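You operate a simulated robot arm through the tools that you are given. There is no shell and no other tool.

The job below is to be done with a simulated robot arm. You get a single attempt, and the scene is never put back.

Task
Seat the water tank and run a large cup of hot water into the white cup.
Fine: the cup stays under the spout with the drip tray pushed in. Set down upright: what you pick out.
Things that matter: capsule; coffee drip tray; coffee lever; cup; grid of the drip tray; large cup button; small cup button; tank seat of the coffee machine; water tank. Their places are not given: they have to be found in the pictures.

Only the result counts: the job must be done as asked and must still hold three seconds after the hand-in. Knocking over, shifting, dropping, spilling or breaking anything else fails it.

Robot
A 6-joint arm with a two-finger parallel gripper, fixed in place. Base frame: the origin is at the foot of the arm, x ahead of it, y to its left, z up; the work surface is at about z = 710. Readings come in mm, degrees, newtons and seconds.
With the tool pointing down near the work surface it reaches from about 220 to 620 mm from the base axis. Its first joint turns from -66.0 to 66.0 degrees. Payload 2.7 kg.
The TCP is the grasp point between the finger pads, 23 mm short of the fingertips. In the tool frame z runs along the fingers and y along their closing line. Largest opening 94 mm; finger width 38, thickness 10; the body of the gripper, 54 by 96 mm, starts 39 mm behind the TCP.
Orientation is told as [roll, pitch, yaw] about the base's x, y, z axes, in that order, counted from this pose: with the fingers straight down and closing along the base's y, the tool's x points along the base's -x, its y along +y and its z along -z.

Tools
- The arm moves only by the tool play_rows. Its argument "series" is one flat list of numbers, 7 for each row, row after row: the opening in per cent of the stroke, from 0 (shut) to 100 (fully open), then the shift along the tool's x, y, z in units of 20 mm (1.0 is 20 mm), then the turn, a rotation vector about the tool's x, y, z in units of 4 degrees (1.0 is 4 degrees). In form: [jaw, x, y, z, ax, ay, az, jaw, x, y, z, ax, ay, az, ...]. A call has 1 to 20 rows; each row shifts and turns the commanded pose from where the row before left it, along the tool's axes as they then stand. A call with a number of a shift or a turn outside -1 to 1 is refused whole. Each row takes 0.2 s and may step no farther than 50 mm and 8.6 degrees from the row before; otherwise, or with a gripper value out of range, the whole call is refused. A pose out of reach is approached as far as the arm can. The call stops where the force on the tool passes 70 N (or 10 N more than at its start, if that is more) or the arm is blocked; 0.2 s more then pass. The fingers move at their own pace (about 45 mm/s each) and stop on an object; they squeeze with about 24 N. The grip force told is the motor's: it shows also when the fingers shut on nothing. Time passes only in rows, and 0.2 s behind the last, so rows that do not move let the fingers close. It gives the time, the measured TCP pose, the force on the tool (base axes), the opening and the grip force at its end, in the units of the frame above (readings bear some noise), with the torque about the TCP (base axes, N m) and any sound that the robot's microphone picked up, and new pictures: "views" is both (left out), scene, wrist or none.
- Cameras (640 x 400 px; columns grow to the right, rows downward): "scene" is fixed at [51.9, -421.5, 1417]; the picture's right is [0.88, -0.48, 0.00], its down [-0.31, -0.56, -0.77] and it looks along [0.37, 0.67, -0.64] (base axes); focal length 259 px, centre (320, 200). "wrist" rides on the gripper at [86, 16, -75] in the tool frame; the picture's right is [-0.18, 0.98, 0.00], its down [-0.58, -0.11, -0.81] and it looks along [-0.79, -0.15, 0.59] (tool axes); focal length 243 px, centre (320, 200).
- point_at(camera, pixels): for up to 12 pixels [column, row] of the newest picture of that camera ("zoom" is the newest enlarged one), the place [x, y, z] in the base frame of the surface seen there, good to about 2 mm, but the place of the scene camera against the robot may be out by one fixed shift of up to 25 mm in any direction. The clock stands still meanwhile.
- zoom(camera, box): a new picture of the part [left, top, right, bottom] of that camera's present view, enlarged. The clock stands still meanwhile.
- hand_in(): hands the job in; it is judged then, once.

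Unless the task says otherwise, let go and move clear before handing in.

The tools are called after ">>>" by a JSON object that holds its "fn" and its "kwargs". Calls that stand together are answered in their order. play_rows: Moves the arm, as the interface text tells. Its arguments: {"type":"object","properties":{"series":{"type":"array","items":{"type":"number"}},"views":{"type":"string","enum":["both","scene","wrist","none"]}},"required":["series"]} The other tools are called the same way: point_at (camera, pixels) gives the place of the surface under pixels of a picture; zoom (camera, box) takes an enlarged picture of a part of a camera's view; hand_in () hands the job in.

At the start:

```text
t: 0.0
eef_pos: [339.4, -59.8, 1204.4]
tcp_rot: [-0.1, -0.1, 0.0]
force: [-0.5, 1.2, 0.6]
ft_torque: [0.02, 0.02, 0.0]
finger_gap: 94.0
gripper_force: 0.0
```

scene: 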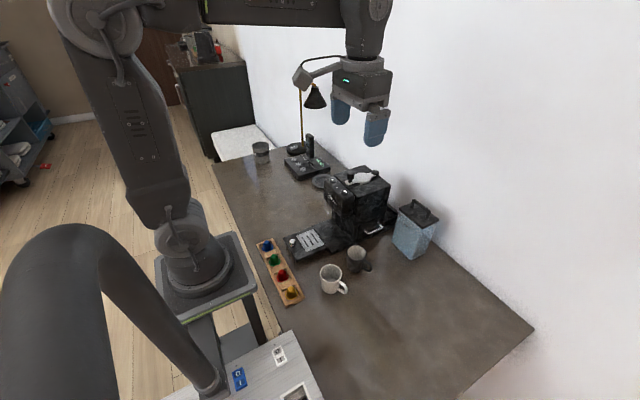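
wrist: 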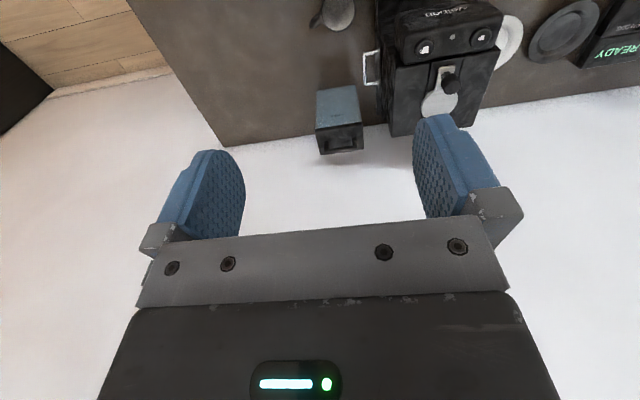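

The scene picture shows the coffee machine near (358,200), the water tank at (415,230), a white cup at (331,278), a dark cup at (358,258) and capsules at (280,270). I'll zoom in for detail before moving.

>>> {"fn": "zoom", "kwargs": {"camera": "scene", "box": [270, 150, 450, 310]}}

>>> {"fn": "zoom", "kwargs": {"camera": "wrist", "box": [280, 0, 540, 170]}}

```text
2.50 times, centred on (360, 230) of scene
```

zoom: 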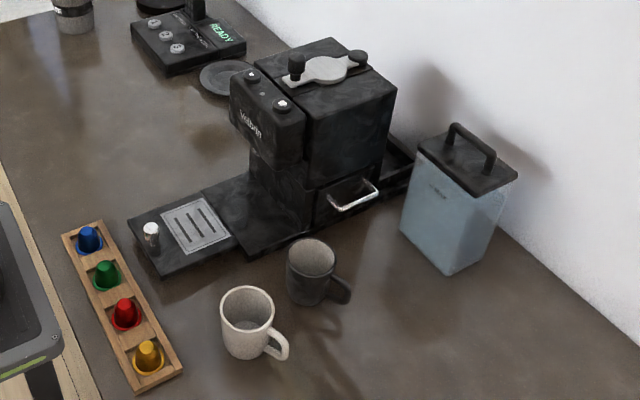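

```text
2.35 times, centred on (410, 85) of wrist
```

zoom: 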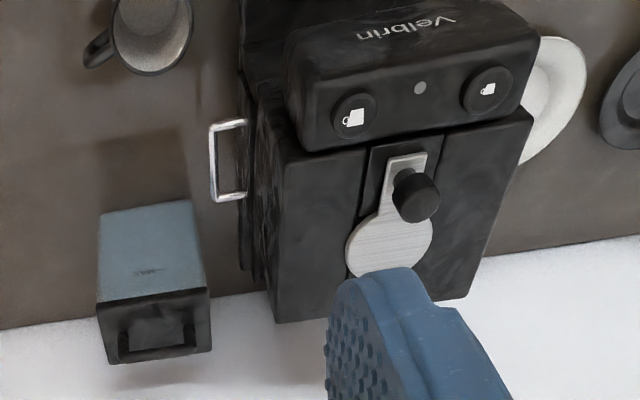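

The wrist zoom shows two buttons: a large cup icon at about (355,115) and a small cup icon at (487,88). The lever is at (415,200). I'll measure places on these and in the scene picture.

>>> {"fn": "point_at", "kwargs": {"camera": "zoom", "pixels": [[355, 117], [487, 90], [420, 88], [418, 195], [385, 245], [405, 165], [230, 120], [225, 195], [100, 300], [207, 292], [118, 360], [210, 350]]}}

>>> {"fn": "point_at", "kwargs": {"camera": "scene", "pixels": [[331, 268], [331, 285], [345, 290], [300, 240], [312, 243], [292, 243], [341, 236], [357, 255], [393, 205], [418, 208], [365, 230], [374, 232]]}}

```text
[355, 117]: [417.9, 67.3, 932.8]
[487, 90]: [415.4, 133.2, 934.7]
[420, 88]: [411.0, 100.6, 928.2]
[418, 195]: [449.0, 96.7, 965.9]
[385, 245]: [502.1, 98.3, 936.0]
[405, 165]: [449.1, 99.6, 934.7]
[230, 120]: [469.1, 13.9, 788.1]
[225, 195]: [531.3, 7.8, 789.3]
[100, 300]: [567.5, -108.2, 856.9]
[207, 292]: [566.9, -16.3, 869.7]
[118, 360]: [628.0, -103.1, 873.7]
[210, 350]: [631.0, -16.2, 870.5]
```

```text
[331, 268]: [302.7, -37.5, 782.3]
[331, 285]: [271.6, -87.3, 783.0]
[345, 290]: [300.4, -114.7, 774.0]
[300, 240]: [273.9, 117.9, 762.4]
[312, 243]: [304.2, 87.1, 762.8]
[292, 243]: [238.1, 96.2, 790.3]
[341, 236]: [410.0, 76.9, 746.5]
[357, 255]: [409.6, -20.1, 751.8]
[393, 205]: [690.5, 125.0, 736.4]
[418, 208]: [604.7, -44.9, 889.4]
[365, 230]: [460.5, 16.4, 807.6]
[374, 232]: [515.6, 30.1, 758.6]
```

The wrist measurements put the buttons at about x 416, z 933, facing up and toward the robot. I'll zoom on each part of the scene for details.

>>> {"fn": "zoom", "kwargs": {"camera": "scene", "box": [280, 215, 360, 265]}}

>>> {"fn": "point_at", "kwargs": {"camera": "zoom", "pixels": [[100, 100], [100, 200], [300, 100], [300, 200], [200, 200], [200, 250], [400, 150], [400, 250], [500, 150], [250, 150], [350, 180], [50, 230]]}}

```text
8.00 times, centred on (320, 240) of scene
```

zoom: 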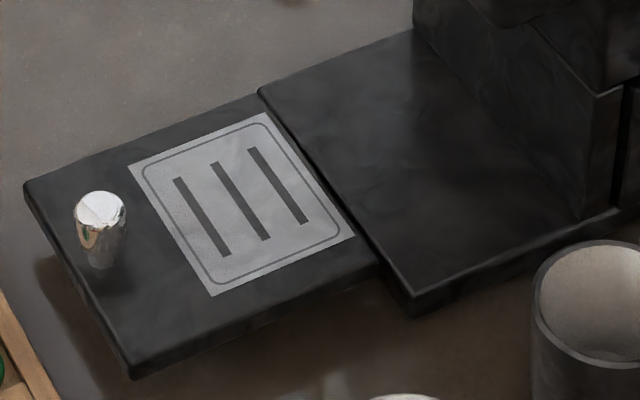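

```text
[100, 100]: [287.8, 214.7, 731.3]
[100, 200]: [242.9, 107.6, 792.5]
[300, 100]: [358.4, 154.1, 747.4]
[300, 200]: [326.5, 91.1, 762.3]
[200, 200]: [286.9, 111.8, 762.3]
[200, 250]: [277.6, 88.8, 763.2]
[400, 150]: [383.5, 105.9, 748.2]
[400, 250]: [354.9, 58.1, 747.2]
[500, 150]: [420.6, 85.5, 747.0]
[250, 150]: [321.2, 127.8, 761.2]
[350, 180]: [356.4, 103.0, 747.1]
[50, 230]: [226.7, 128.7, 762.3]
```

The tray with its grid and silver knob is pulled out, and its top lies about 15 mm above the base plate. Next I'll measure its corners and the grid.

>>> {"fn": "point_at", "kwargs": {"camera": "zoom", "pixels": [[32, 186], [134, 362], [372, 262], [252, 100], [132, 163], [212, 293], [353, 237], [265, 115], [100, 200], [97, 225], [410, 290], [262, 93]]}}

>>> {"fn": "zoom", "kwargs": {"camera": "scene", "box": [310, 155, 406, 215]}}

```text
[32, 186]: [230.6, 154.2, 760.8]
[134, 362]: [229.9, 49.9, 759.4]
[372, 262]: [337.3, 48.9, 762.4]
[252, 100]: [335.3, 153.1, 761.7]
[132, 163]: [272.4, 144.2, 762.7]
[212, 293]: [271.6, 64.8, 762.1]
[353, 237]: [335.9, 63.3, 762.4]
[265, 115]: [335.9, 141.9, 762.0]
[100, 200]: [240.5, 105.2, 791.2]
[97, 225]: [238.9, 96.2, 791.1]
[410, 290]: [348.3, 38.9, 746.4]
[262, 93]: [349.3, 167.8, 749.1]
```

```text
6.67 times, centred on (358, 185) of scene
```

zoom: 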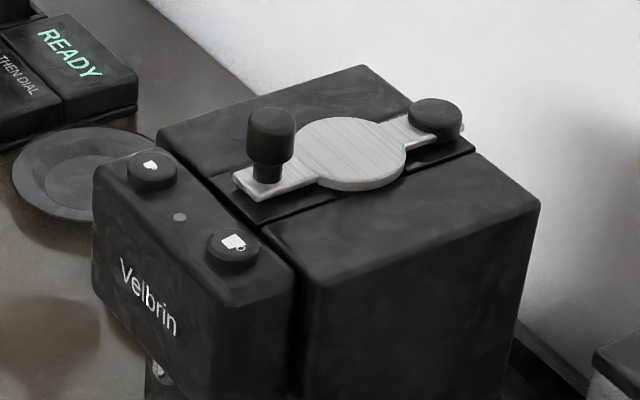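

The lever on top looks closed: its front knob is at (270,135) and the hinge at (437,115). I'll measure the buttons from this scene zoom to find the scene camera's shift against the wrist camera.

>>> {"fn": "point_at", "kwargs": {"camera": "zoom", "pixels": [[234, 243], [151, 166], [180, 217], [270, 120], [350, 150], [437, 108], [150, 300], [161, 375], [262, 190], [110, 190], [530, 205], [358, 70]]}}

>>> {"fn": "zoom", "kwargs": {"camera": "scene", "box": [320, 190, 416, 250]}}

```text
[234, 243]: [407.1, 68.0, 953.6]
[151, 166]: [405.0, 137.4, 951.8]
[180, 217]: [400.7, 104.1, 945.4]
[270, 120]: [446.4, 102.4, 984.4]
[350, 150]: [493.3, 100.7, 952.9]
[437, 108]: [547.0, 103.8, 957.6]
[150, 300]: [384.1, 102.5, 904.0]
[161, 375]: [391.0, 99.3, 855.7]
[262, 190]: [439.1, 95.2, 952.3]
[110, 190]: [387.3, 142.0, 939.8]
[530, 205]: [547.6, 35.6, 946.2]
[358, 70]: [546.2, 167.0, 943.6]
```

```text
6.67 times, centred on (368, 220) of scene
```

zoom: 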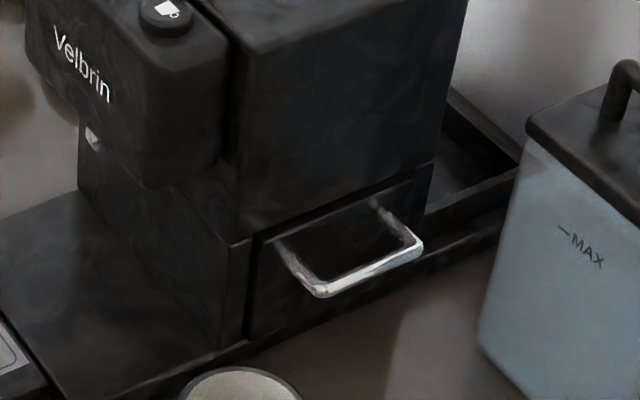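

The offset scene minus wrist is about [-10.5, +3, +18]. Behind the machine at (480,150) I see a framed seat, and the tank is at right. I'll measure the seat and the spout, then zoom on the tank.

>>> {"fn": "point_at", "kwargs": {"camera": "zoom", "pixels": [[93, 138], [85, 190], [230, 240], [240, 335], [325, 293], [410, 245], [430, 225], [450, 195], [470, 160], [515, 185], [510, 160], [450, 95]]}}

>>> {"fn": "zoom", "kwargs": {"camera": "scene", "box": [372, 180, 460, 270]}}

```text
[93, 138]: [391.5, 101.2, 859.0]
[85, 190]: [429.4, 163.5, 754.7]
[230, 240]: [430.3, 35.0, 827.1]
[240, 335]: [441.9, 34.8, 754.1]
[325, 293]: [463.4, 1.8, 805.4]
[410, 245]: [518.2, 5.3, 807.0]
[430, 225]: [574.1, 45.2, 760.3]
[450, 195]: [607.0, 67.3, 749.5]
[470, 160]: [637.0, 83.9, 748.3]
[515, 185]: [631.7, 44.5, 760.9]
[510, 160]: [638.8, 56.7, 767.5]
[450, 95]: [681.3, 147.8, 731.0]
```

```text
4.44 times, centred on (416, 225) of scene
```

zoom: 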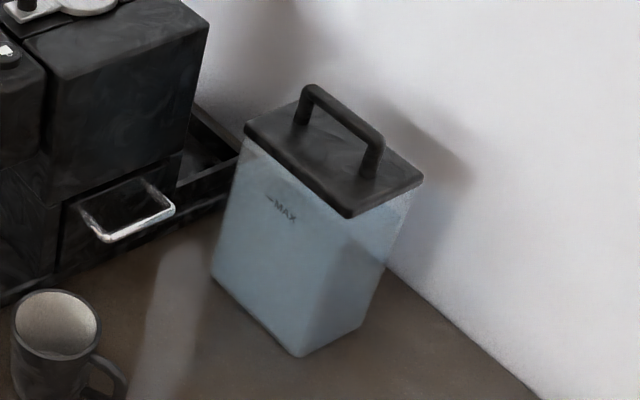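

>>> {"fn": "point_at", "kwargs": {"camera": "zoom", "pixels": [[250, 126], [345, 213], [420, 178], [308, 92], [340, 112], [378, 142], [300, 118], [368, 172], [298, 350], [214, 278], [210, 115], [205, 160]]}}

>>> {"fn": "zoom", "kwargs": {"camera": "scene", "box": [376, 190, 416, 225]}}

```text
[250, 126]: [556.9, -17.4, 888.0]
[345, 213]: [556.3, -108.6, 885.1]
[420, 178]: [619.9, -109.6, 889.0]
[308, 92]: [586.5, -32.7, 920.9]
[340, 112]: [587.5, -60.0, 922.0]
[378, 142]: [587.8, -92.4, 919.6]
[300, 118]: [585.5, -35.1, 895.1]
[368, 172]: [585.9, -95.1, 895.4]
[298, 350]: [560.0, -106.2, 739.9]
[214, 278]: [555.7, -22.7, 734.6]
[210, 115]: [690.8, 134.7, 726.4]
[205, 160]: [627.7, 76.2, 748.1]
```

```text
11.43 times, centred on (396, 208) of scene
```

zoom: 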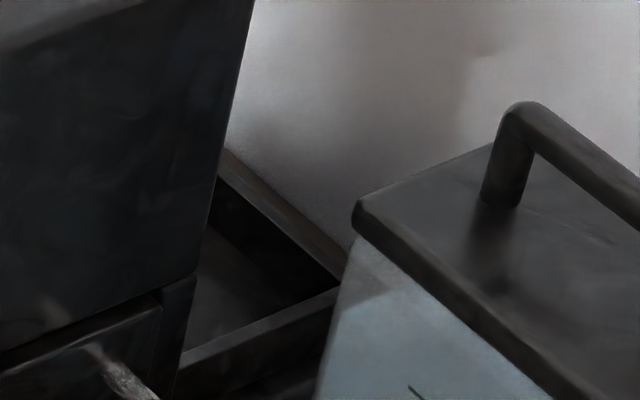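

The tank lid measures (true) about x 567–630, y -112 to -20, with the handle bar at x≈598, z≈903 running along y. I'll measure the seat walls in the last zoom.

>>> {"fn": "point_at", "kwargs": {"camera": "zoom", "pixels": [[225, 160], [300, 225], [340, 262], [335, 285], [335, 300], [260, 325], [190, 352], [260, 340], [230, 290], [290, 270], [250, 230], [200, 370]]}}

>>> {"fn": "zoom", "kwargs": {"camera": "scene", "box": [310, 250, 390, 300]}}

```text
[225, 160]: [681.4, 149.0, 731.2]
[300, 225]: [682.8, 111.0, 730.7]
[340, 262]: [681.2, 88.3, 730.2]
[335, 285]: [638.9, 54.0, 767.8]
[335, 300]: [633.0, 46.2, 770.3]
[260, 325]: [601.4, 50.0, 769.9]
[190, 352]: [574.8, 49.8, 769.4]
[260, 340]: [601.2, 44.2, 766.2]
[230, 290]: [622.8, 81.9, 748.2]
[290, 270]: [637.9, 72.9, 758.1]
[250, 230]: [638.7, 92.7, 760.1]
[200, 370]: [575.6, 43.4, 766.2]
```

```text
8.00 times, centred on (350, 275) of scene
```

zoom: 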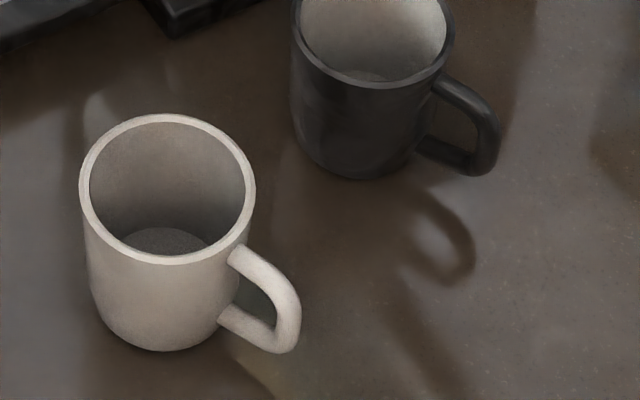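

Seat floor is at about true z 730, wall tops 751, rear wall inner face x≈649, right inner wall y≈49. Now I'll measure the white cup's rim, base and handle.

>>> {"fn": "point_at", "kwargs": {"camera": "zoom", "pixels": [[85, 190], [250, 190], [168, 118], [168, 259], [168, 348], [285, 340], [240, 255], [300, 310], [230, 320], [170, 240], [372, 85], [440, 80]]}}

>>> {"fn": "zoom", "kwargs": {"camera": "scene", "box": [245, 230, 325, 310]}}

```text
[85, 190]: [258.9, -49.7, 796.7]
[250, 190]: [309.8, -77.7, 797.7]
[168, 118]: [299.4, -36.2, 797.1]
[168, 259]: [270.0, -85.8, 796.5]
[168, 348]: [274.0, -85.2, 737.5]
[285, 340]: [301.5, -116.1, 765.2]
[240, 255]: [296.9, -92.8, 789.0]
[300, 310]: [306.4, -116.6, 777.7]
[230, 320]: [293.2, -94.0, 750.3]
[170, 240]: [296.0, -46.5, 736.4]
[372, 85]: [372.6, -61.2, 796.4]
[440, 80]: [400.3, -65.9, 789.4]
```

```text
5.00 times, centred on (285, 270) of scene
```

zoom: 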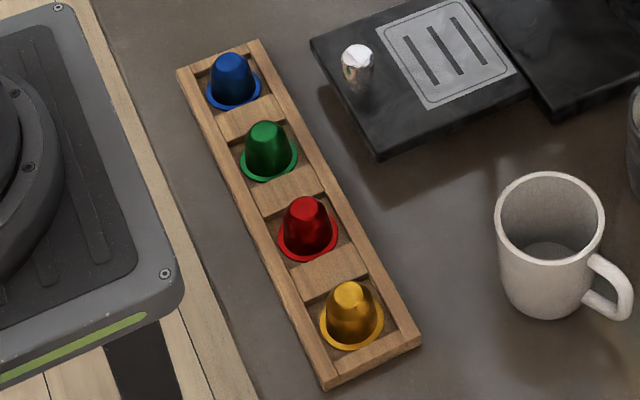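

The white cup is about 58 mm wide with its rim at true z≈779, centred near (295,-65), and its handle points toward -y. I'll measure the rack edge nearest the cup, then move the arm toward the tank for a wrist view.

>>> {"fn": "point_at", "kwargs": {"camera": "zoom", "pixels": [[417, 340], [260, 45], [330, 200], [325, 383], [180, 75], [352, 290], [358, 55], [358, 85]]}}

>>> {"fn": "play_rows", "kwargs": {"series": [100, -1, 0, 0.3, 0, 0, 0, 100, -1, 0, 0.3, 0, 0, 0, 100, -1, 0, 0.3, 0, 0, 0, 100, -1, 0, 0.3, 0, 0, 0, 100, -1, 0, 0.3, 0, 0, 0, 100, -1, 0, 0.3, 0, 0, 0, 100, -1, 0, 0.3, 0, 0, 0, 100, -1, 0, 0.3, 0, 0, 0]}}

```text
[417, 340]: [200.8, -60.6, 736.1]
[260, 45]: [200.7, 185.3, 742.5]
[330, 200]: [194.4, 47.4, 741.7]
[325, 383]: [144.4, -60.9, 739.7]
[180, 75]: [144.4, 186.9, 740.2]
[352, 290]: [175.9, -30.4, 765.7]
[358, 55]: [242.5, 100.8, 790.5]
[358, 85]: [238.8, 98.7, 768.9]
```

```text
t: 1.8
eef_pos: [498.2, -60.6, 1156.3]
tcp_rot: [-0.2, 0.0, 0.0]
force: [0.2, 0.0, -0.8]
ft_torque: [0.0, -0.01, -0.05]
finger_gap: 93.9
gripper_force: 0.1
```

scene: 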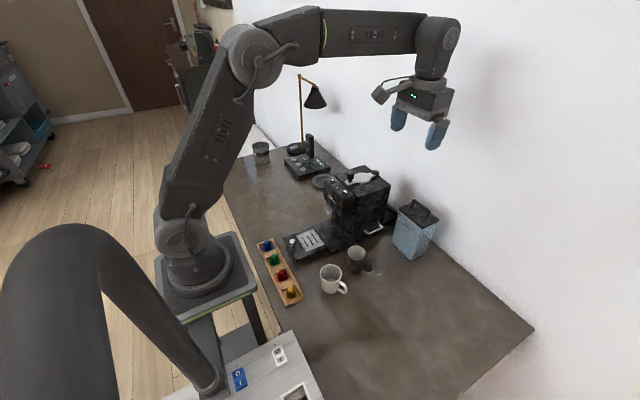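
wrist: 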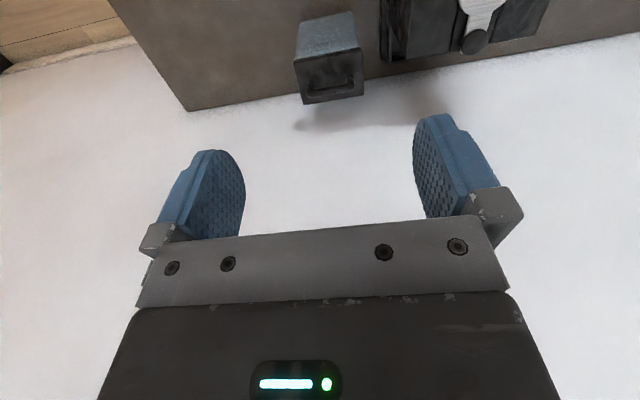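

The arm moved as commanded and the wrist picture shows the tank at (328,60). I'll zoom on the wrist view to locate the handle accurately.

>>> {"fn": "zoom", "kwargs": {"camera": "wrist", "box": [280, 0, 420, 110]}}

>>> {"fn": "point_at", "kwargs": {"camera": "zoom", "pixels": [[70, 280], [330, 230], [95, 470], [370, 430], [130, 390], [300, 360], [215, 375], [135, 340], [290, 320], [215, 330], [120, 420], [310, 390]]}}

```text
3.64 times, centred on (350, 55) of wrist
```

zoom: 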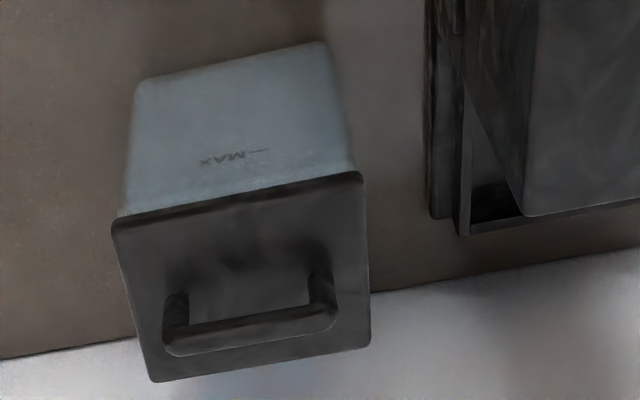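

```text
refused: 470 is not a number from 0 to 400
```

>>> {"fn": "point_at", "kwargs": {"camera": "zoom", "pixels": [[118, 225], [358, 180], [157, 375], [366, 340], [175, 345], [328, 318], [250, 328], [175, 300], [320, 275], [462, 228], [440, 212], [520, 222]]}}

```text
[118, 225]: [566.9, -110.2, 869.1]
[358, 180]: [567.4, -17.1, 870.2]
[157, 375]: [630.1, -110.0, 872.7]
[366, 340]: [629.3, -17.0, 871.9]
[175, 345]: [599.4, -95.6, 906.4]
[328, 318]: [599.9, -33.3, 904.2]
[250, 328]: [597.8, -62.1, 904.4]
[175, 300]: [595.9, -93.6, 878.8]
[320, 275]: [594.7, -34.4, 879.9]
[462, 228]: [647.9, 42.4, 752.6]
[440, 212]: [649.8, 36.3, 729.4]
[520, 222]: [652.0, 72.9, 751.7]
```

The tank is centred at about (598.5,-64) with the handle bar z≈905, y -97 to -32. Next I'll move forward and tilt the camera down to see the seat behind the machine.

>>> {"fn": "play_rows", "kwargs": {"series": [100, -1, 1, 0, 0, 0, 0, 100, -1, 1, 0, 0, 0, 0, 100, -1, 1, 0, 0, 0, 0, 100, -0.5, 1, 0, 0, 0, 0, 100, 0, 1, 0, 0, 1, 0, 100, 0, 0, 0, 0, 1, 0, 100, 0, 0, 0, 0, 1, 0, 100, 0, 0, 0, 0, 1, 0, 100, 0, 0, 0, 0, 1, 0, 100, 0, 0, 0, 0, 1, 0, 100, 0, 0, 0, 0, 1, 0, 100, 0, 0, 0, 0, 1, 0]}}

```text
t: 4.4
eef_pos: [480.7, 33.5, 1095.9]
tcp_rot: [-0.1, 31.7, -0.1]
force: [0.1, -0.2, -0.6]
ft_torque: [0.02, 0.01, -0.01]
finger_gap: 93.9
gripper_force: 0.0
out of reach, approached as far as the arm can: row 6, 7, 8, 9, 10, 11, 12
```

scene: 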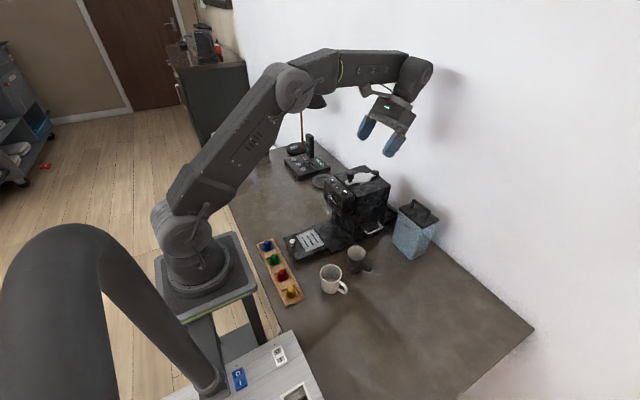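
wrist: 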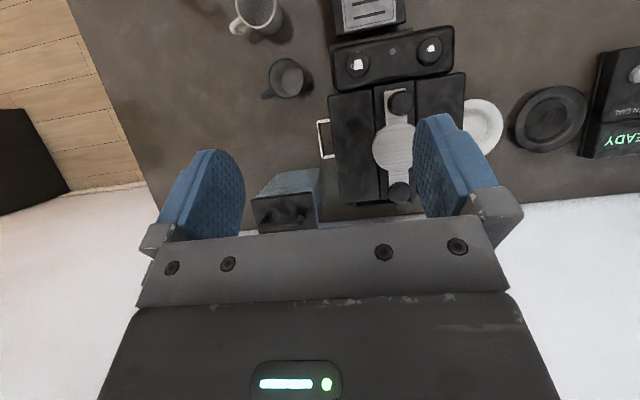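

The seat is hidden behind the machine here and the pose went out of reach. I'll undo the tilt and then look from the -y side with the tool yawed.

>>> {"fn": "play_rows", "kwargs": {"series": [100, 0, 0, 0, 0, -1, 0, 100, 0, 0, 0, 0, -1, 0, 100, 0, 0, 0, 0, -1, 0, 100, 0, 0, 0, 0, -1, 0, 100, 0, 0, 0, 0, -1, 0, 100, 0, 0, 0, 0, -1, 0, 100, 0, 0, 0, 0, -1, 0, 100, 0, 0, 0, 0, -1, 0], "views": "none"}}

```text
t: 6.2
eef_pos: [480.5, 34.4, 1095.2]
tcp_rot: [-0.2, -0.1, 0.0]
force: [0.0, 0.5, 0.2]
ft_torque: [0.02, 0.0, -0.01]
finger_gap: 94.0
gripper_force: 0.1
```

The commanded pose is now (480,34,1095), untilted. I'll translate toward (550,-60,1060) and begin the yaw.

>>> {"fn": "play_rows", "kwargs": {"series": [100, -0.7, -0.94, 0.35, 0, 0, 0, 100, -0.7, -0.94, 0.35, 0, 0, 0, 100, -0.7, -0.94, 0.35, 0, 0, 0, 100, -0.7, -0.94, 0.35, 0, 0, 0, 100, -0.7, -0.94, 0.35, 0, 0, 0, 100, 0, 0, 0, 0, 0, -1, 100, 0, 0, 0, 0, 0, -1, 100, 0, 0, 0, 0, 0, -1, 100, 0, 0, 0, 0, 0, -1, 100, 0, 0, 0, 0, 0, -1, 100, 0, 0, 0, 0, 0, -1, 100, 0, 0, 0, 0, 0, -1, 100, 0, 0, 0, 0, 0, -1, 100, 0, 0, 0, 0, 0, -1, 100, 0, 0, 0, 0, 0, -1, 100, 0, 0, 0, 0, 0, -1, 100, 0, 0, 0, 0, 0, -1, 100, 0, 0, 0, 0, 0, -1, 100, 0, 0, 0, 0, 0, -1, 100, 0, 0, 0, 0, 0, -1]}}

```text
t: 10.4
eef_pos: [550.3, -59.1, 1061.3]
tcp_rot: [-0.1, 0.1, 60.1]
force: [-0.2, 0.2, 0.0]
ft_torque: [-0.03, 0.02, -0.01]
finger_gap: 94.0
gripper_force: 0.0
```

scene: 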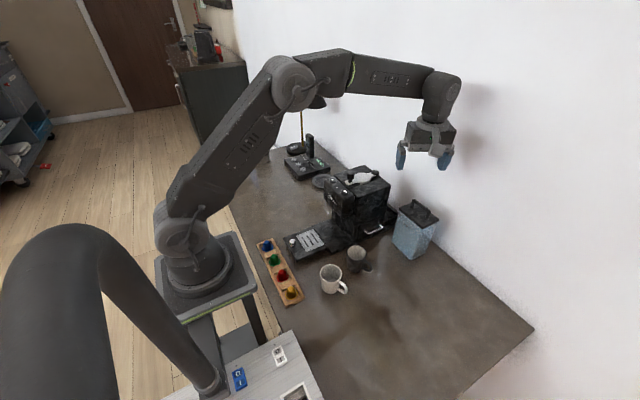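
wrist: 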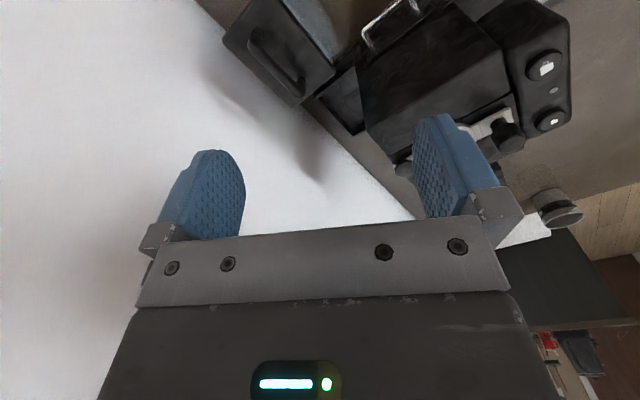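

The seat begins to show at (340,100) of the wrist picture. I'll finish the yaw to 90° and shift +x for a clearer view.

>>> {"fn": "play_rows", "kwargs": {"series": [100, 0, 0, 0, 0, 0, -1, 100, 0, 0, 0, 0, 0, -1, 100, 0, 0, 0, 0, 0, -1, 100, 0, 0, 0, 0, 0, -1, 100, 0, 0, 0, 0, 0, -1, 100, 0, 0, 0, 0, 0, -1, 100, 0, 0, 0, 0, 0, -1, 100, 0, -1, 0, 0, 0, -0.5, 100, 0, -1, 0, 0, 0, 0]}}

>>> {"fn": "zoom", "kwargs": {"camera": "wrist", "box": [240, 0, 480, 150]}}

```text
t: 12.4
eef_pos: [591.8, -63.4, 1060.8]
tcp_rot: [0.0, 0.2, 90.1]
force: [0.1, -0.2, 0.1]
ft_torque: [-0.02, 0.02, 0.01]
finger_gap: 93.9
gripper_force: 0.2
```

scene: 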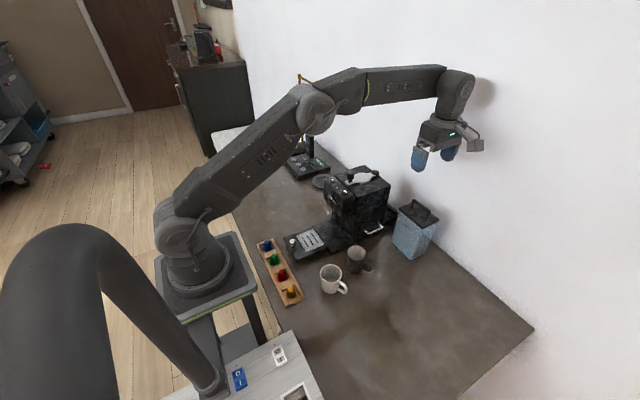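
wrist: 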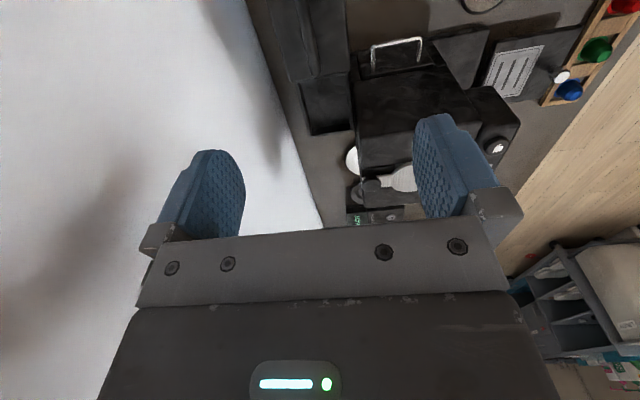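

```text
2.67 times, centred on (360, 75) of wrist
```

zoom: 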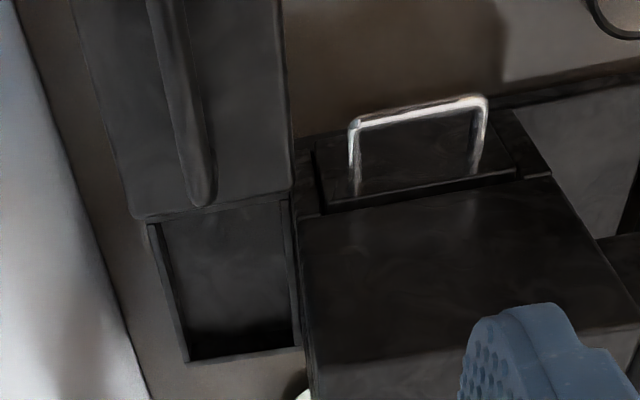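

The whole seat is visible in this zoom: left wall at (170,290), far wall at (245,352), machine-side wall at (292,270). I'll measure them.

>>> {"fn": "point_at", "kwargs": {"camera": "zoom", "pixels": [[152, 235], [162, 260], [184, 350], [190, 345], [240, 354], [280, 348], [295, 300], [287, 240], [296, 340], [230, 290], [270, 280], [190, 260]]}}

>>> {"fn": "zoom", "kwargs": {"camera": "wrist", "box": [290, 60, 370, 140]}}

```text
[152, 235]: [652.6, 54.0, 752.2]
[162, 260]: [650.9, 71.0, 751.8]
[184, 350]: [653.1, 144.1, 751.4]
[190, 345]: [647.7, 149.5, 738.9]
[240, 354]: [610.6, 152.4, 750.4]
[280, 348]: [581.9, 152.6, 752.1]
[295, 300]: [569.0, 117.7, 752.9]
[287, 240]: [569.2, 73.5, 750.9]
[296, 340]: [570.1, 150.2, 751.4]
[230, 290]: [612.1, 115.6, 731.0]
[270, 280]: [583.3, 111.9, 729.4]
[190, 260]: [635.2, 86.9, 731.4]
```

```text
5.00 times, centred on (330, 100) of wrist
```

zoom: 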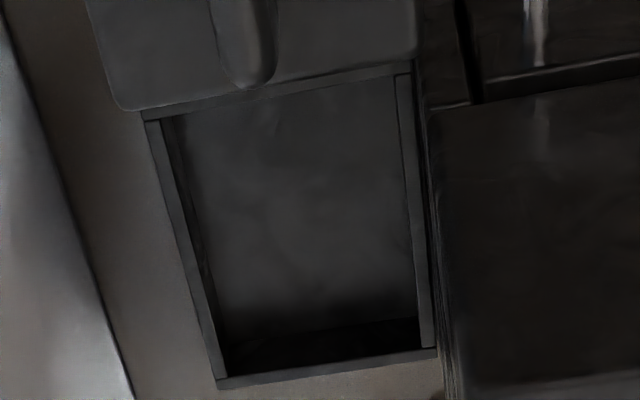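

Now all four seat walls are visible. I'll measure the inner edges of each.

>>> {"fn": "point_at", "kwargs": {"camera": "zoom", "pixels": [[150, 140], [162, 140], [193, 250], [182, 250], [300, 368], [300, 378], [408, 200], [418, 200], [280, 95], [280, 105], [425, 340], [250, 250]]}}

```text
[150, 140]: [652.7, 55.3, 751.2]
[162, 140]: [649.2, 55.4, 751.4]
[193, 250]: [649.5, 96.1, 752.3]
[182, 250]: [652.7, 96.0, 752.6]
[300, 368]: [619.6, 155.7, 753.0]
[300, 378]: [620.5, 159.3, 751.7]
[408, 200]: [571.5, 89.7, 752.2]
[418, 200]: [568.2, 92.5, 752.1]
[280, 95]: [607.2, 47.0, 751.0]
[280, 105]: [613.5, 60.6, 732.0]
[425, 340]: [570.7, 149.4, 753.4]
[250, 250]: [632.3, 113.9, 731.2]
```

Seat interior is x 573–648, y 47–153, centre (610.5,100), floor z≈730, so the 63×93 tank fits with its present orientation. I'll yaw back to 0 above the tank.

>>> {"fn": "play_rows", "kwargs": {"series": [100, 0, 0, 0, 0, 0, 1, 100, 0, 0, 0, 0, 0, 1, 100, 0, 0, 0, 0, 0, 1, 100, 0, 0, 0, 0, 0, 1, 100, 0, 0, 0, 0, 0, 1, 100, 0, 0, 0, 0, 0, 1, 100, 0, 0, 0, 0, 0, 1, 100, 0, 0, 0, 0, 0, 1, 100, 0, 0, 0, 0, 0, 1, 100, 0, 0, 0, 0, 0, 1, 100, 0, 0, 0, 0, 0, 1, 100, 0, 0, 0, 0, 0, 1, 100, 0, 0, 0, 0, 0, 1, 100, 0, 0, 0, 0, 0, 1, 100, 0, 0, 0, 0, 0, 1, 100, 0, 0, 0, 0, 0, 1, 100, 0, 0, 0, 0, 0, 1, 100, 0, 0, 0, 0, 0, 1, 100, 0, 0, 0, 0, 0, 1, 100, 0, 0, 0, 0, 0, 1], "views": "none"}}

>>> {"fn": "play_rows", "kwargs": {"series": [100, 0, 0, 0, 0, 0, 1, 100, 0, 0, 0, 0, 0, 1, 100, 0, 0, 0, 0, 0, 0.52, 100, -0.9, 1, 0.5, 0, 0, 0, 100, 0, 1, 0.5, 0, 0, 0, 100, 0, 1, 0.5, 0, 0, 0, 100, 0, 1, 0.5, 0, 0, 0, 100, 0, 1, 0.5, 0, 0, 0, 100, 0, 1, 0.5, 0, 0, 0, 100, 0, 1, 0, 0, 0, 0, 100, 0, 1, 0, 0, 0, 0, 100, 0, 0, 0, 0, 0, 0]}}

```text
t: 16.6
eef_pos: [590.0, -61.6, 1059.6]
tcp_rot: [-0.3, 0.1, 9.9]
force: [0.3, -0.4, -0.1]
ft_torque: [-0.03, 0.0, -0.01]
finger_gap: 94.0
gripper_force: 0.1
```

```text
t: 19.2
eef_pos: [607.7, 100.0, 999.4]
tcp_rot: [-0.2, -0.2, -0.1]
force: [0.1, -0.2, -0.3]
ft_torque: [-0.04, 0.0, 0.0]
finger_gap: 94.0
gripper_force: 0.1
```

scene: 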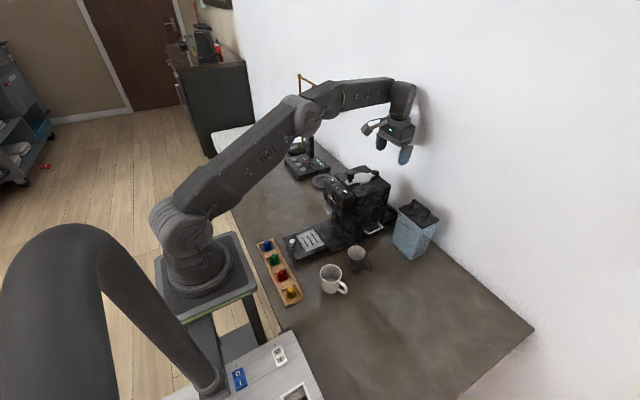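
wrist: 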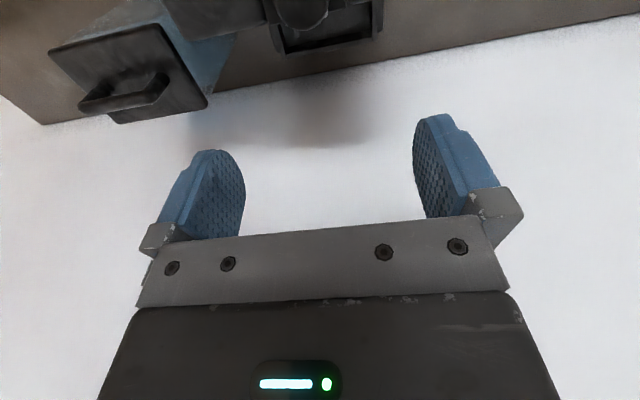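

The pose above the seat is reachable. I'll return to above the tank handle at (598.5,-64.5), descending to z≈960.

>>> {"fn": "play_rows", "kwargs": {"series": [100, 0.06, -1, 0, 0, 0, 0, 100, 0.06, -1, 0, 0, 0, 0, 100, 0.06, -1, 0, 0, 0, 0, 100, 0.06, -1, 0, 0, 0, 0, 100, 0.06, -1, 0, 0, 0, 0, 100, 0.06, -1, 0.4, 0, 0, 0, 100, 0.06, -1, 0.6, 0, 0, 0, 100, 0.04, -1, 0.6, 0, 0, 0, 100, 0, -0.22, 0.4, 0, 0, 0, 100, 0, 0, 0, 0, 0, 0]}}

>>> {"fn": "zoom", "kwargs": {"camera": "scene", "box": [372, 130, 468, 220]}}

```text
t: 21.4
eef_pos: [599.4, -64.6, 960.3]
tcp_rot: [-0.2, -0.1, -0.1]
force: [0.2, 0.1, 0.1]
ft_torque: [0.01, -0.02, -0.01]
finger_gap: 94.0
gripper_force: 0.1
```

scene: 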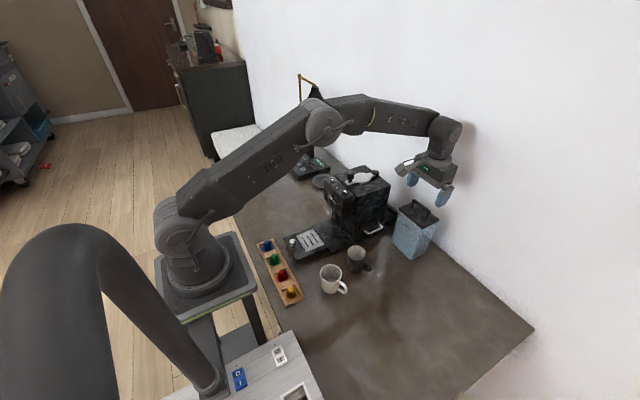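
wrist: 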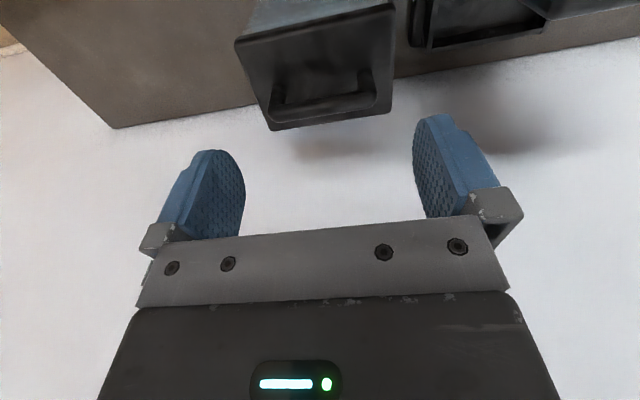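

```text
4.44 times, centred on (420, 175) of scene
```

zoom: 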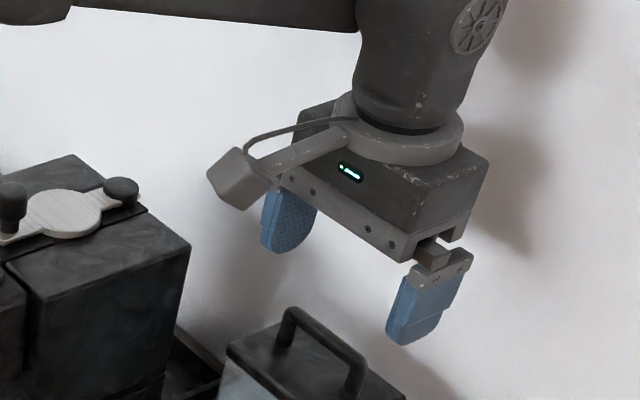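

The fingers straddle the tank handle from above. I'll check the handle's position once more with the wrist picture (bar from (270,110) to (375,95)).

>>> {"fn": "zoom", "kwargs": {"camera": "wrist", "box": [230, 0, 410, 135]}}

>>> {"fn": "point_at", "kwargs": {"camera": "wrist", "pixels": [[280, 108], [325, 102], [370, 95], [238, 45], [388, 12], [275, 125], [389, 105], [277, 90], [362, 78], [272, 100], [377, 88], [320, 60]]}}

```text
2.96 times, centred on (320, 68) of wrist
```

zoom: 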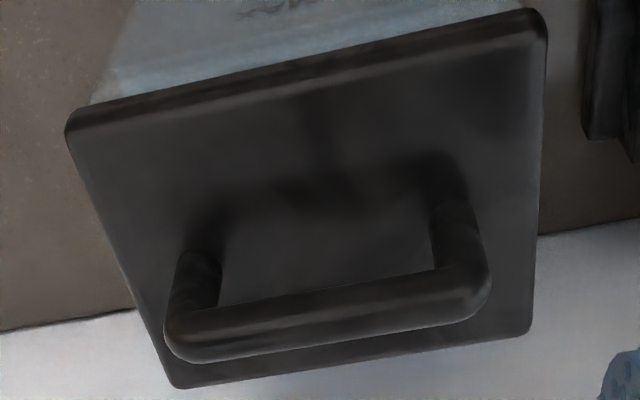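

```text
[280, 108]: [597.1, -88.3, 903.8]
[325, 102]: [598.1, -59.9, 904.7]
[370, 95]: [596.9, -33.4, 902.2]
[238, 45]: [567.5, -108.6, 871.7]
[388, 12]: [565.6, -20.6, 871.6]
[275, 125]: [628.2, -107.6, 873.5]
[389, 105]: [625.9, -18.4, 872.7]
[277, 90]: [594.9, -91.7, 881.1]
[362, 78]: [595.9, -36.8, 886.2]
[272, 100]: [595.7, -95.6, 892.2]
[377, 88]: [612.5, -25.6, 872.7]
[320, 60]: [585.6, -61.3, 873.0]
```

The handle is centred at about (598.5,-64) with the bar top at z 905 and the lid at 873. I'll descend to z≈901 and close on the handle's uprights.

>>> {"fn": "play_rows", "kwargs": {"series": [100, 0, 0, 0.8, 0, 0, 0, 100, 0, 0, 0.8, 0, 0, 0, 100, 0, 0, 0.8, 0, 0, 0, 100, 0, 0, 0.55, 0, 0, 0, 100, 0, 0, 0, 0, 0, 0, 65, 0, 0, 0, 0, 0, 0, 60, 0, 0, 0, 0, 0, 0, 50, 0, 0, 0, 0, 0, 0, 30, 0, 0, 0, 0, 0, 0, 30, 0, 0, 0, 0, 0, 0]}}

>>> {"fn": "zoom", "kwargs": {"camera": "scene", "box": [372, 160, 468, 250]}}

```text
t: 23.6
eef_pos: [601.5, -65.6, 902.5]
tcp_rot: [-0.1, -0.1, -0.1]
force: [1.1, 2.0, 0.1]
ft_torque: [0.15, -0.08, 0.0]
finger_gap: 70.6
gripper_force: 23.1
```

scene: 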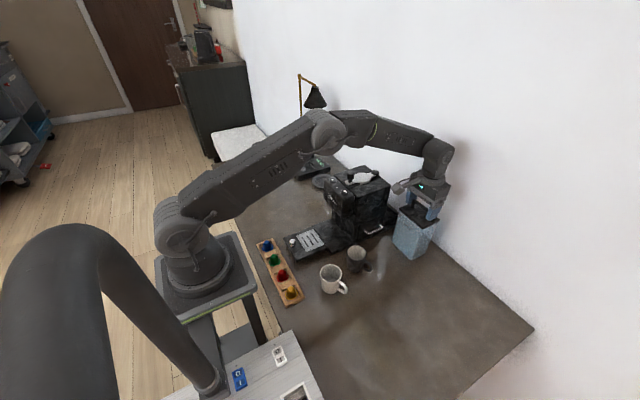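
wrist: 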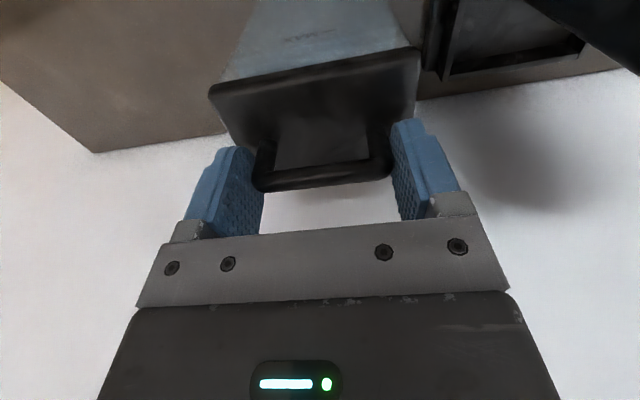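

```text
4.44 times, centred on (420, 205) of scene
```

zoom: 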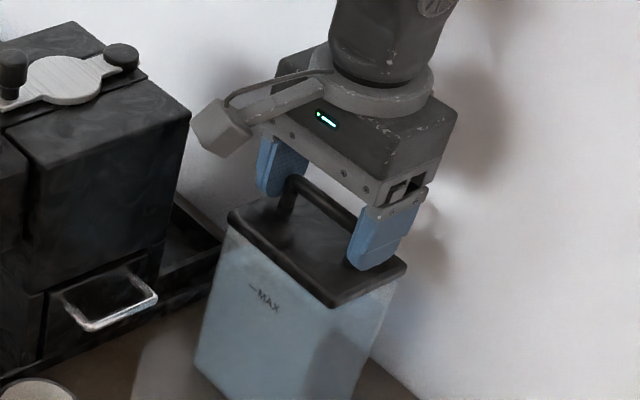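

The grip holds at 70.6 mm with 23 N. I'll lift the tank straight up slowly and check the load.

>>> {"fn": "play_rows", "kwargs": {"series": [20, 0, 0, -0.3, 0, 0, 0, 20, 0, 0, -0.5, 0, 0, 0, 20, 0, 0, -0.5, 0, 0, 0, 20, 0, 0, -0.5, 0, 0, 0, 20, 0, 0, -0.5, 0, 0, 0, 20, 0, 0, -0.5, 0, 0, 0, 20, 0, 0, -0.3, 0, 0, 0, 20, 0, 0, 0, 0, 0, 0, 20, 0, 0, 0, 0, 0, 0]}}

>>> {"fn": "zoom", "kwargs": {"camera": "scene", "box": [372, 140, 468, 270]}}

```text
t: 25.6
eef_pos: [600.1, -65.2, 963.5]
tcp_rot: [-0.1, -0.1, -0.1]
force: [0.5, 0.3, -5.1]
ft_torque: [-0.02, 0.03, -0.01]
finger_gap: 70.8
gripper_force: 24.2
```

scene: 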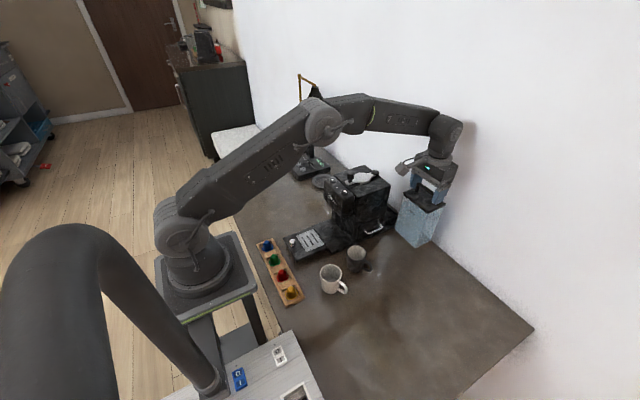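
wrist: 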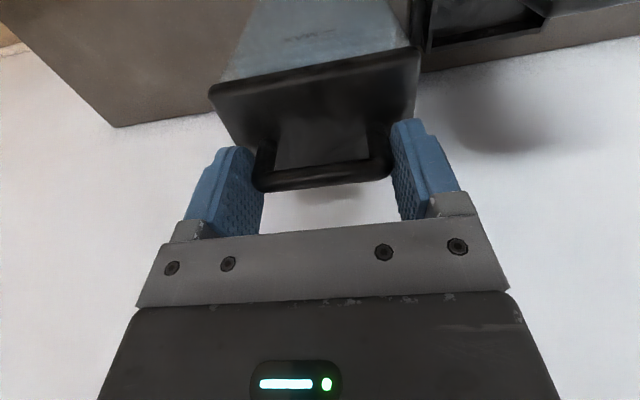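

```text
3.08 times, centred on (420, 205) of scene
```

zoom: 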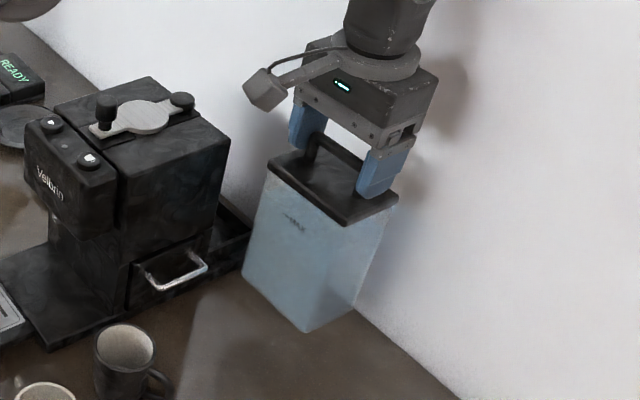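

The tank is lifted with about 5 N of load and hangs upright. I'll measure the lid corners and bottom relative to the TCP before moving over the seat.

>>> {"fn": "point_at", "kwargs": {"camera": "wrist", "pixels": [[214, 90], [416, 54], [232, 140], [412, 115], [325, 183], [300, 60], [236, 75], [405, 45]]}}

>>> {"fn": "point_at", "kwargs": {"camera": "zoom", "pixels": [[307, 328], [247, 276], [355, 296], [272, 172], [343, 222], [397, 196], [300, 250], [335, 280]]}}

```text
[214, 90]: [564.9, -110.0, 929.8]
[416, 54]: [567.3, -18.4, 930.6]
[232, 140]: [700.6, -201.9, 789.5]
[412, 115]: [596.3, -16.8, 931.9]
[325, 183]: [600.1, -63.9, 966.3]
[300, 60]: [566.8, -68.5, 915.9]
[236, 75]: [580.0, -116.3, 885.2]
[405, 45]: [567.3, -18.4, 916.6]
```

```text
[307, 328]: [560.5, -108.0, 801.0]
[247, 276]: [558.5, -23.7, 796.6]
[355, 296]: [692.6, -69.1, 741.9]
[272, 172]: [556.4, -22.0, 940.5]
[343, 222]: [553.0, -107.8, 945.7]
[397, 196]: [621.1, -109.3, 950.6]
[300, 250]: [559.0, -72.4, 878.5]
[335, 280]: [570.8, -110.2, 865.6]
```

The tank's centre sits about (-2,+1) mm from the TCP. I'll carry it along +y at the same height to TCP ≈ (611.5,99.5), above the seat.

>>> {"fn": "play_rows", "kwargs": {"series": [20, -0.048, 0.3, 0, 0, 0, 0, 20, -0.048, 0.6, 0, 0, 0, 0, 20, -0.048, 0.72, 0, 0, 0, 0, 20, -0.048, 0.72, 0, 0, 0, 0, 20, -0.048, 0.72, 0, 0, 0, 0, 20, -0.048, 0.72, 0, 0, 0, 0, 20, -0.048, 0.72, 0, 0, 0, 0, 20, -0.048, 0.72, 0, 0, 0, 0, 20, -0.048, 0.72, 0, 0, 0, 0, 20, -0.048, 0.72, 0, 0, 0, 0, 20, -0.048, 0.72, 0, 0, 0, 0, 20, -0.048, 0.55, 0, 0, 0, 0, 20, 0, 0.3, 0, 0, 0, 0, 20, 0, 0, 0, 0, 0, 0, 20, 0, 0, 0, 0, 0, 0]}}

>>> {"fn": "zoom", "kwargs": {"camera": "scene", "box": [340, 110, 436, 240]}}

```text
t: 28.8
eef_pos: [611.5, 100.5, 962.4]
tcp_rot: [-0.2, -0.1, -0.1]
force: [-0.3, 0.1, -4.6]
ft_torque: [-0.01, -0.02, -0.01]
finger_gap: 71.1
gripper_force: 23.8
```

scene: 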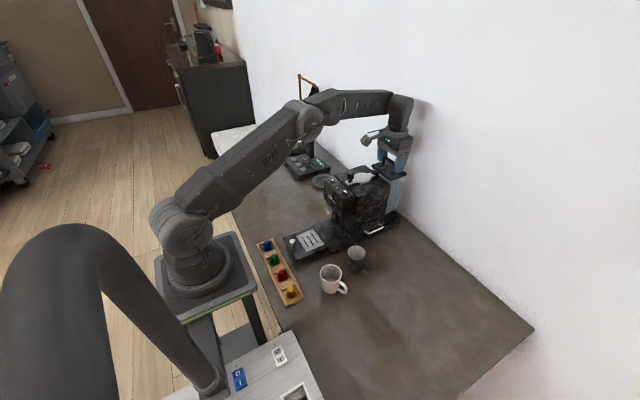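
wrist: 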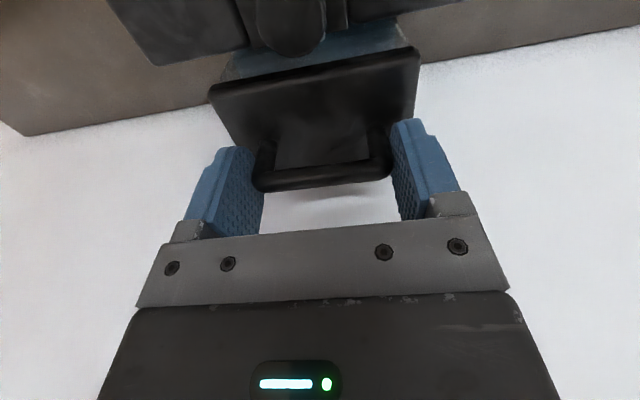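

```text
3.08 times, centred on (388, 175) of scene
```

zoom: 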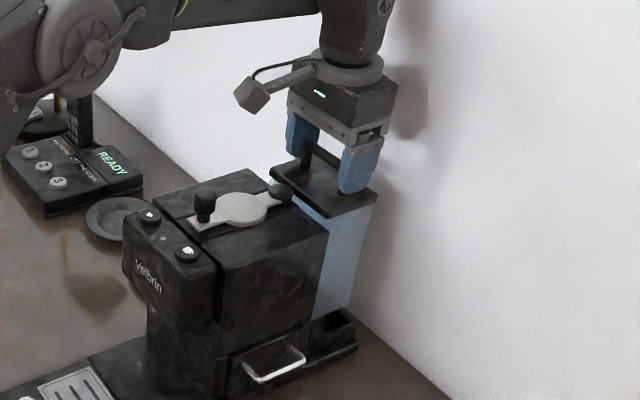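

The tank is over the seat. I'll check the lid's front corners and the tank's right-side bottom against the seat before lowering.

>>> {"fn": "point_at", "kwargs": {"camera": "wrist", "pixels": [[214, 90], [416, 54], [412, 115], [414, 80], [325, 183], [213, 95]]}}

>>> {"fn": "zoom", "kwargs": {"camera": "scene", "box": [380, 170, 408, 230]}}

```text
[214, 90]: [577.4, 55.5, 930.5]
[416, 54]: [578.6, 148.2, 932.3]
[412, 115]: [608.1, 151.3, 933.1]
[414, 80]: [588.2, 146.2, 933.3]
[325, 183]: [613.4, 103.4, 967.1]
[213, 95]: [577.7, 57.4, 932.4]
```

```text
6.67 times, centred on (394, 200) of scene
```

zoom: 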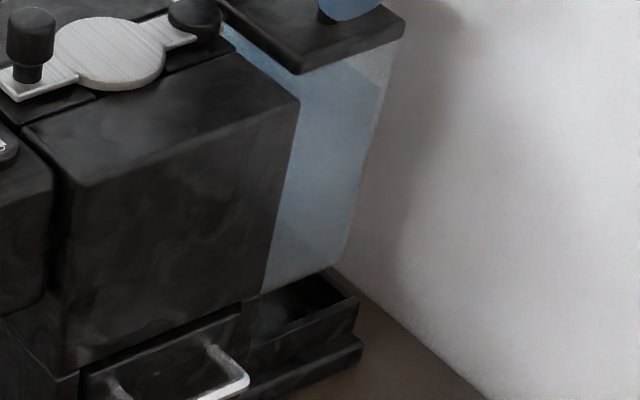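

The tank is centred at about (609,101.5), within the seat's interior. I'll correct by (+1,-1.3) and lower in small steps to about z 926.

>>> {"fn": "play_rows", "kwargs": {"series": [20, -0.05, -0.06, 0.1, 0, 0, 0, 20, 0, 0, 0.3, 0, 0, 0, 20, 0, 0, 0.3, 0, 0, 0, 20, 0, 0, 0.3, 0, 0, 0, 20, 0, 0, 0.3, 0, 0, 0, 20, 0, 0, 0.3, 0, 0, 0, 20, 0, 0, 0.2, 0, 0, 0, 20, 0, 0, 0, 0, 0, 0]}}

>>> {"fn": "zoom", "kwargs": {"camera": "scene", "box": [360, 140, 424, 230]}}

```text
t: 30.6
eef_pos: [613.6, 97.3, 926.7]
tcp_rot: [-0.1, -0.1, -0.1]
force: [0.1, 0.4, -4.7]
ft_torque: [0.09, 0.06, -0.03]
finger_gap: 70.6
gripper_force: 23.8
```

scene: 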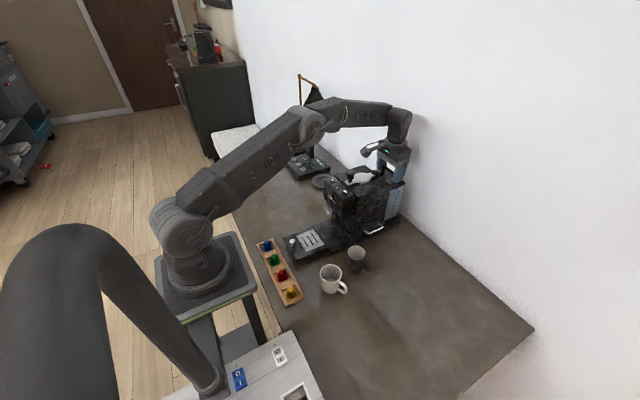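
wrist: 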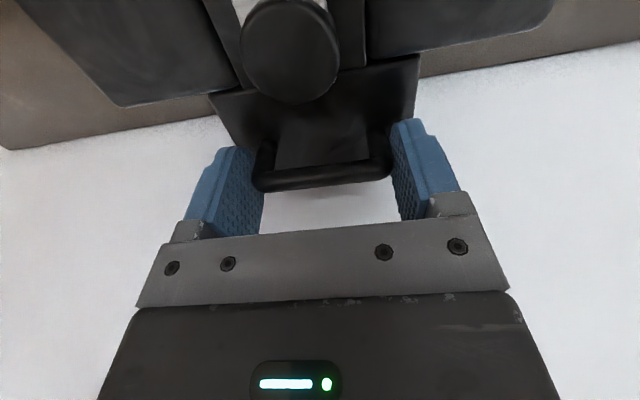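

```text
4.44 times, centred on (392, 185) of scene
```

zoom: 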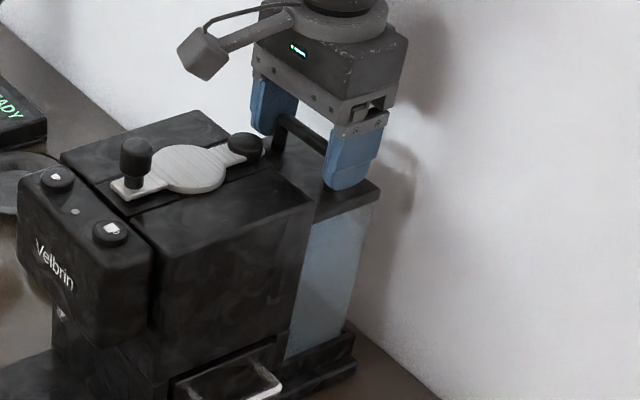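

The tank is inside the seat walls and still hangs with -4.7 N. I'll lower it a little at a time and watch the force.

>>> {"fn": "play_rows", "kwargs": {"series": [20, 0, 0, 0.1, 0, 0, 0, 20, 0, 0, 0.1, 0, 0, 0, 20, 0, 0, 0, 0, 0, 0], "views": "none"}}

>>> {"fn": "play_rows", "kwargs": {"series": [20, 0, 0, 0.1, 0, 0, 0, 20, 0, 0, 0, 0, 0, 0], "views": "none"}}

```text
t: 31.4
eef_pos: [613.3, 97.7, 924.1]
tcp_rot: [-0.2, -0.2, -0.1]
force: [-0.1, -0.2, -4.8]
ft_torque: [-0.04, 0.1, -0.06]
finger_gap: 70.6
gripper_force: 23.6
```

```text
t: 32.0
eef_pos: [613.8, 97.7, 921.7]
tcp_rot: [-0.2, -0.2, -0.1]
force: [-0.3, -0.2, -4.5]
ft_torque: [0.01, 0.02, 0.03]
finger_gap: 70.5
gripper_force: 23.9
```

>>> {"fn": "play_rows", "kwargs": {"series": [20, 0, 0, 0.07, 0, 0, 0, 20, 0, 0, 0, 0, 0, 0], "views": "none"}}

>>> {"fn": "play_rows", "kwargs": {"series": [20, 0, 0, 0.07, 0, 0, 0, 20, 0, 0, 0, 0, 0, 0], "views": "none"}}

>>> {"fn": "play_rows", "kwargs": {"series": [20, 0, 0, 0.07, 0, 0, 0, 20, 0, 0, 0, 0, 0, 0], "views": "none"}}

```text
t: 32.6
eef_pos: [613.0, 96.5, 919.9]
tcp_rot: [-0.3, 0.0, -0.1]
force: [-1.8, -0.4, 1.1]
ft_torque: [-0.19, 0.17, -0.04]
finger_gap: 70.9
gripper_force: 24.2
```

```text
t: 33.2
eef_pos: [612.8, 97.4, 918.4]
tcp_rot: [0.0, -0.2, 0.0]
force: [-6.5, 2.9, 11.6]
ft_torque: [-0.24, 0.52, -0.07]
finger_gap: 70.6
gripper_force: 24.0
```

```text
t: 33.8
eef_pos: [613.5, 97.8, 919.4]
tcp_rot: [-0.1, -0.5, -0.1]
force: [-6.6, 1.3, 24.7]
ft_torque: [0.11, 0.01, 0.02]
finger_gap: 70.7
gripper_force: 23.7
```

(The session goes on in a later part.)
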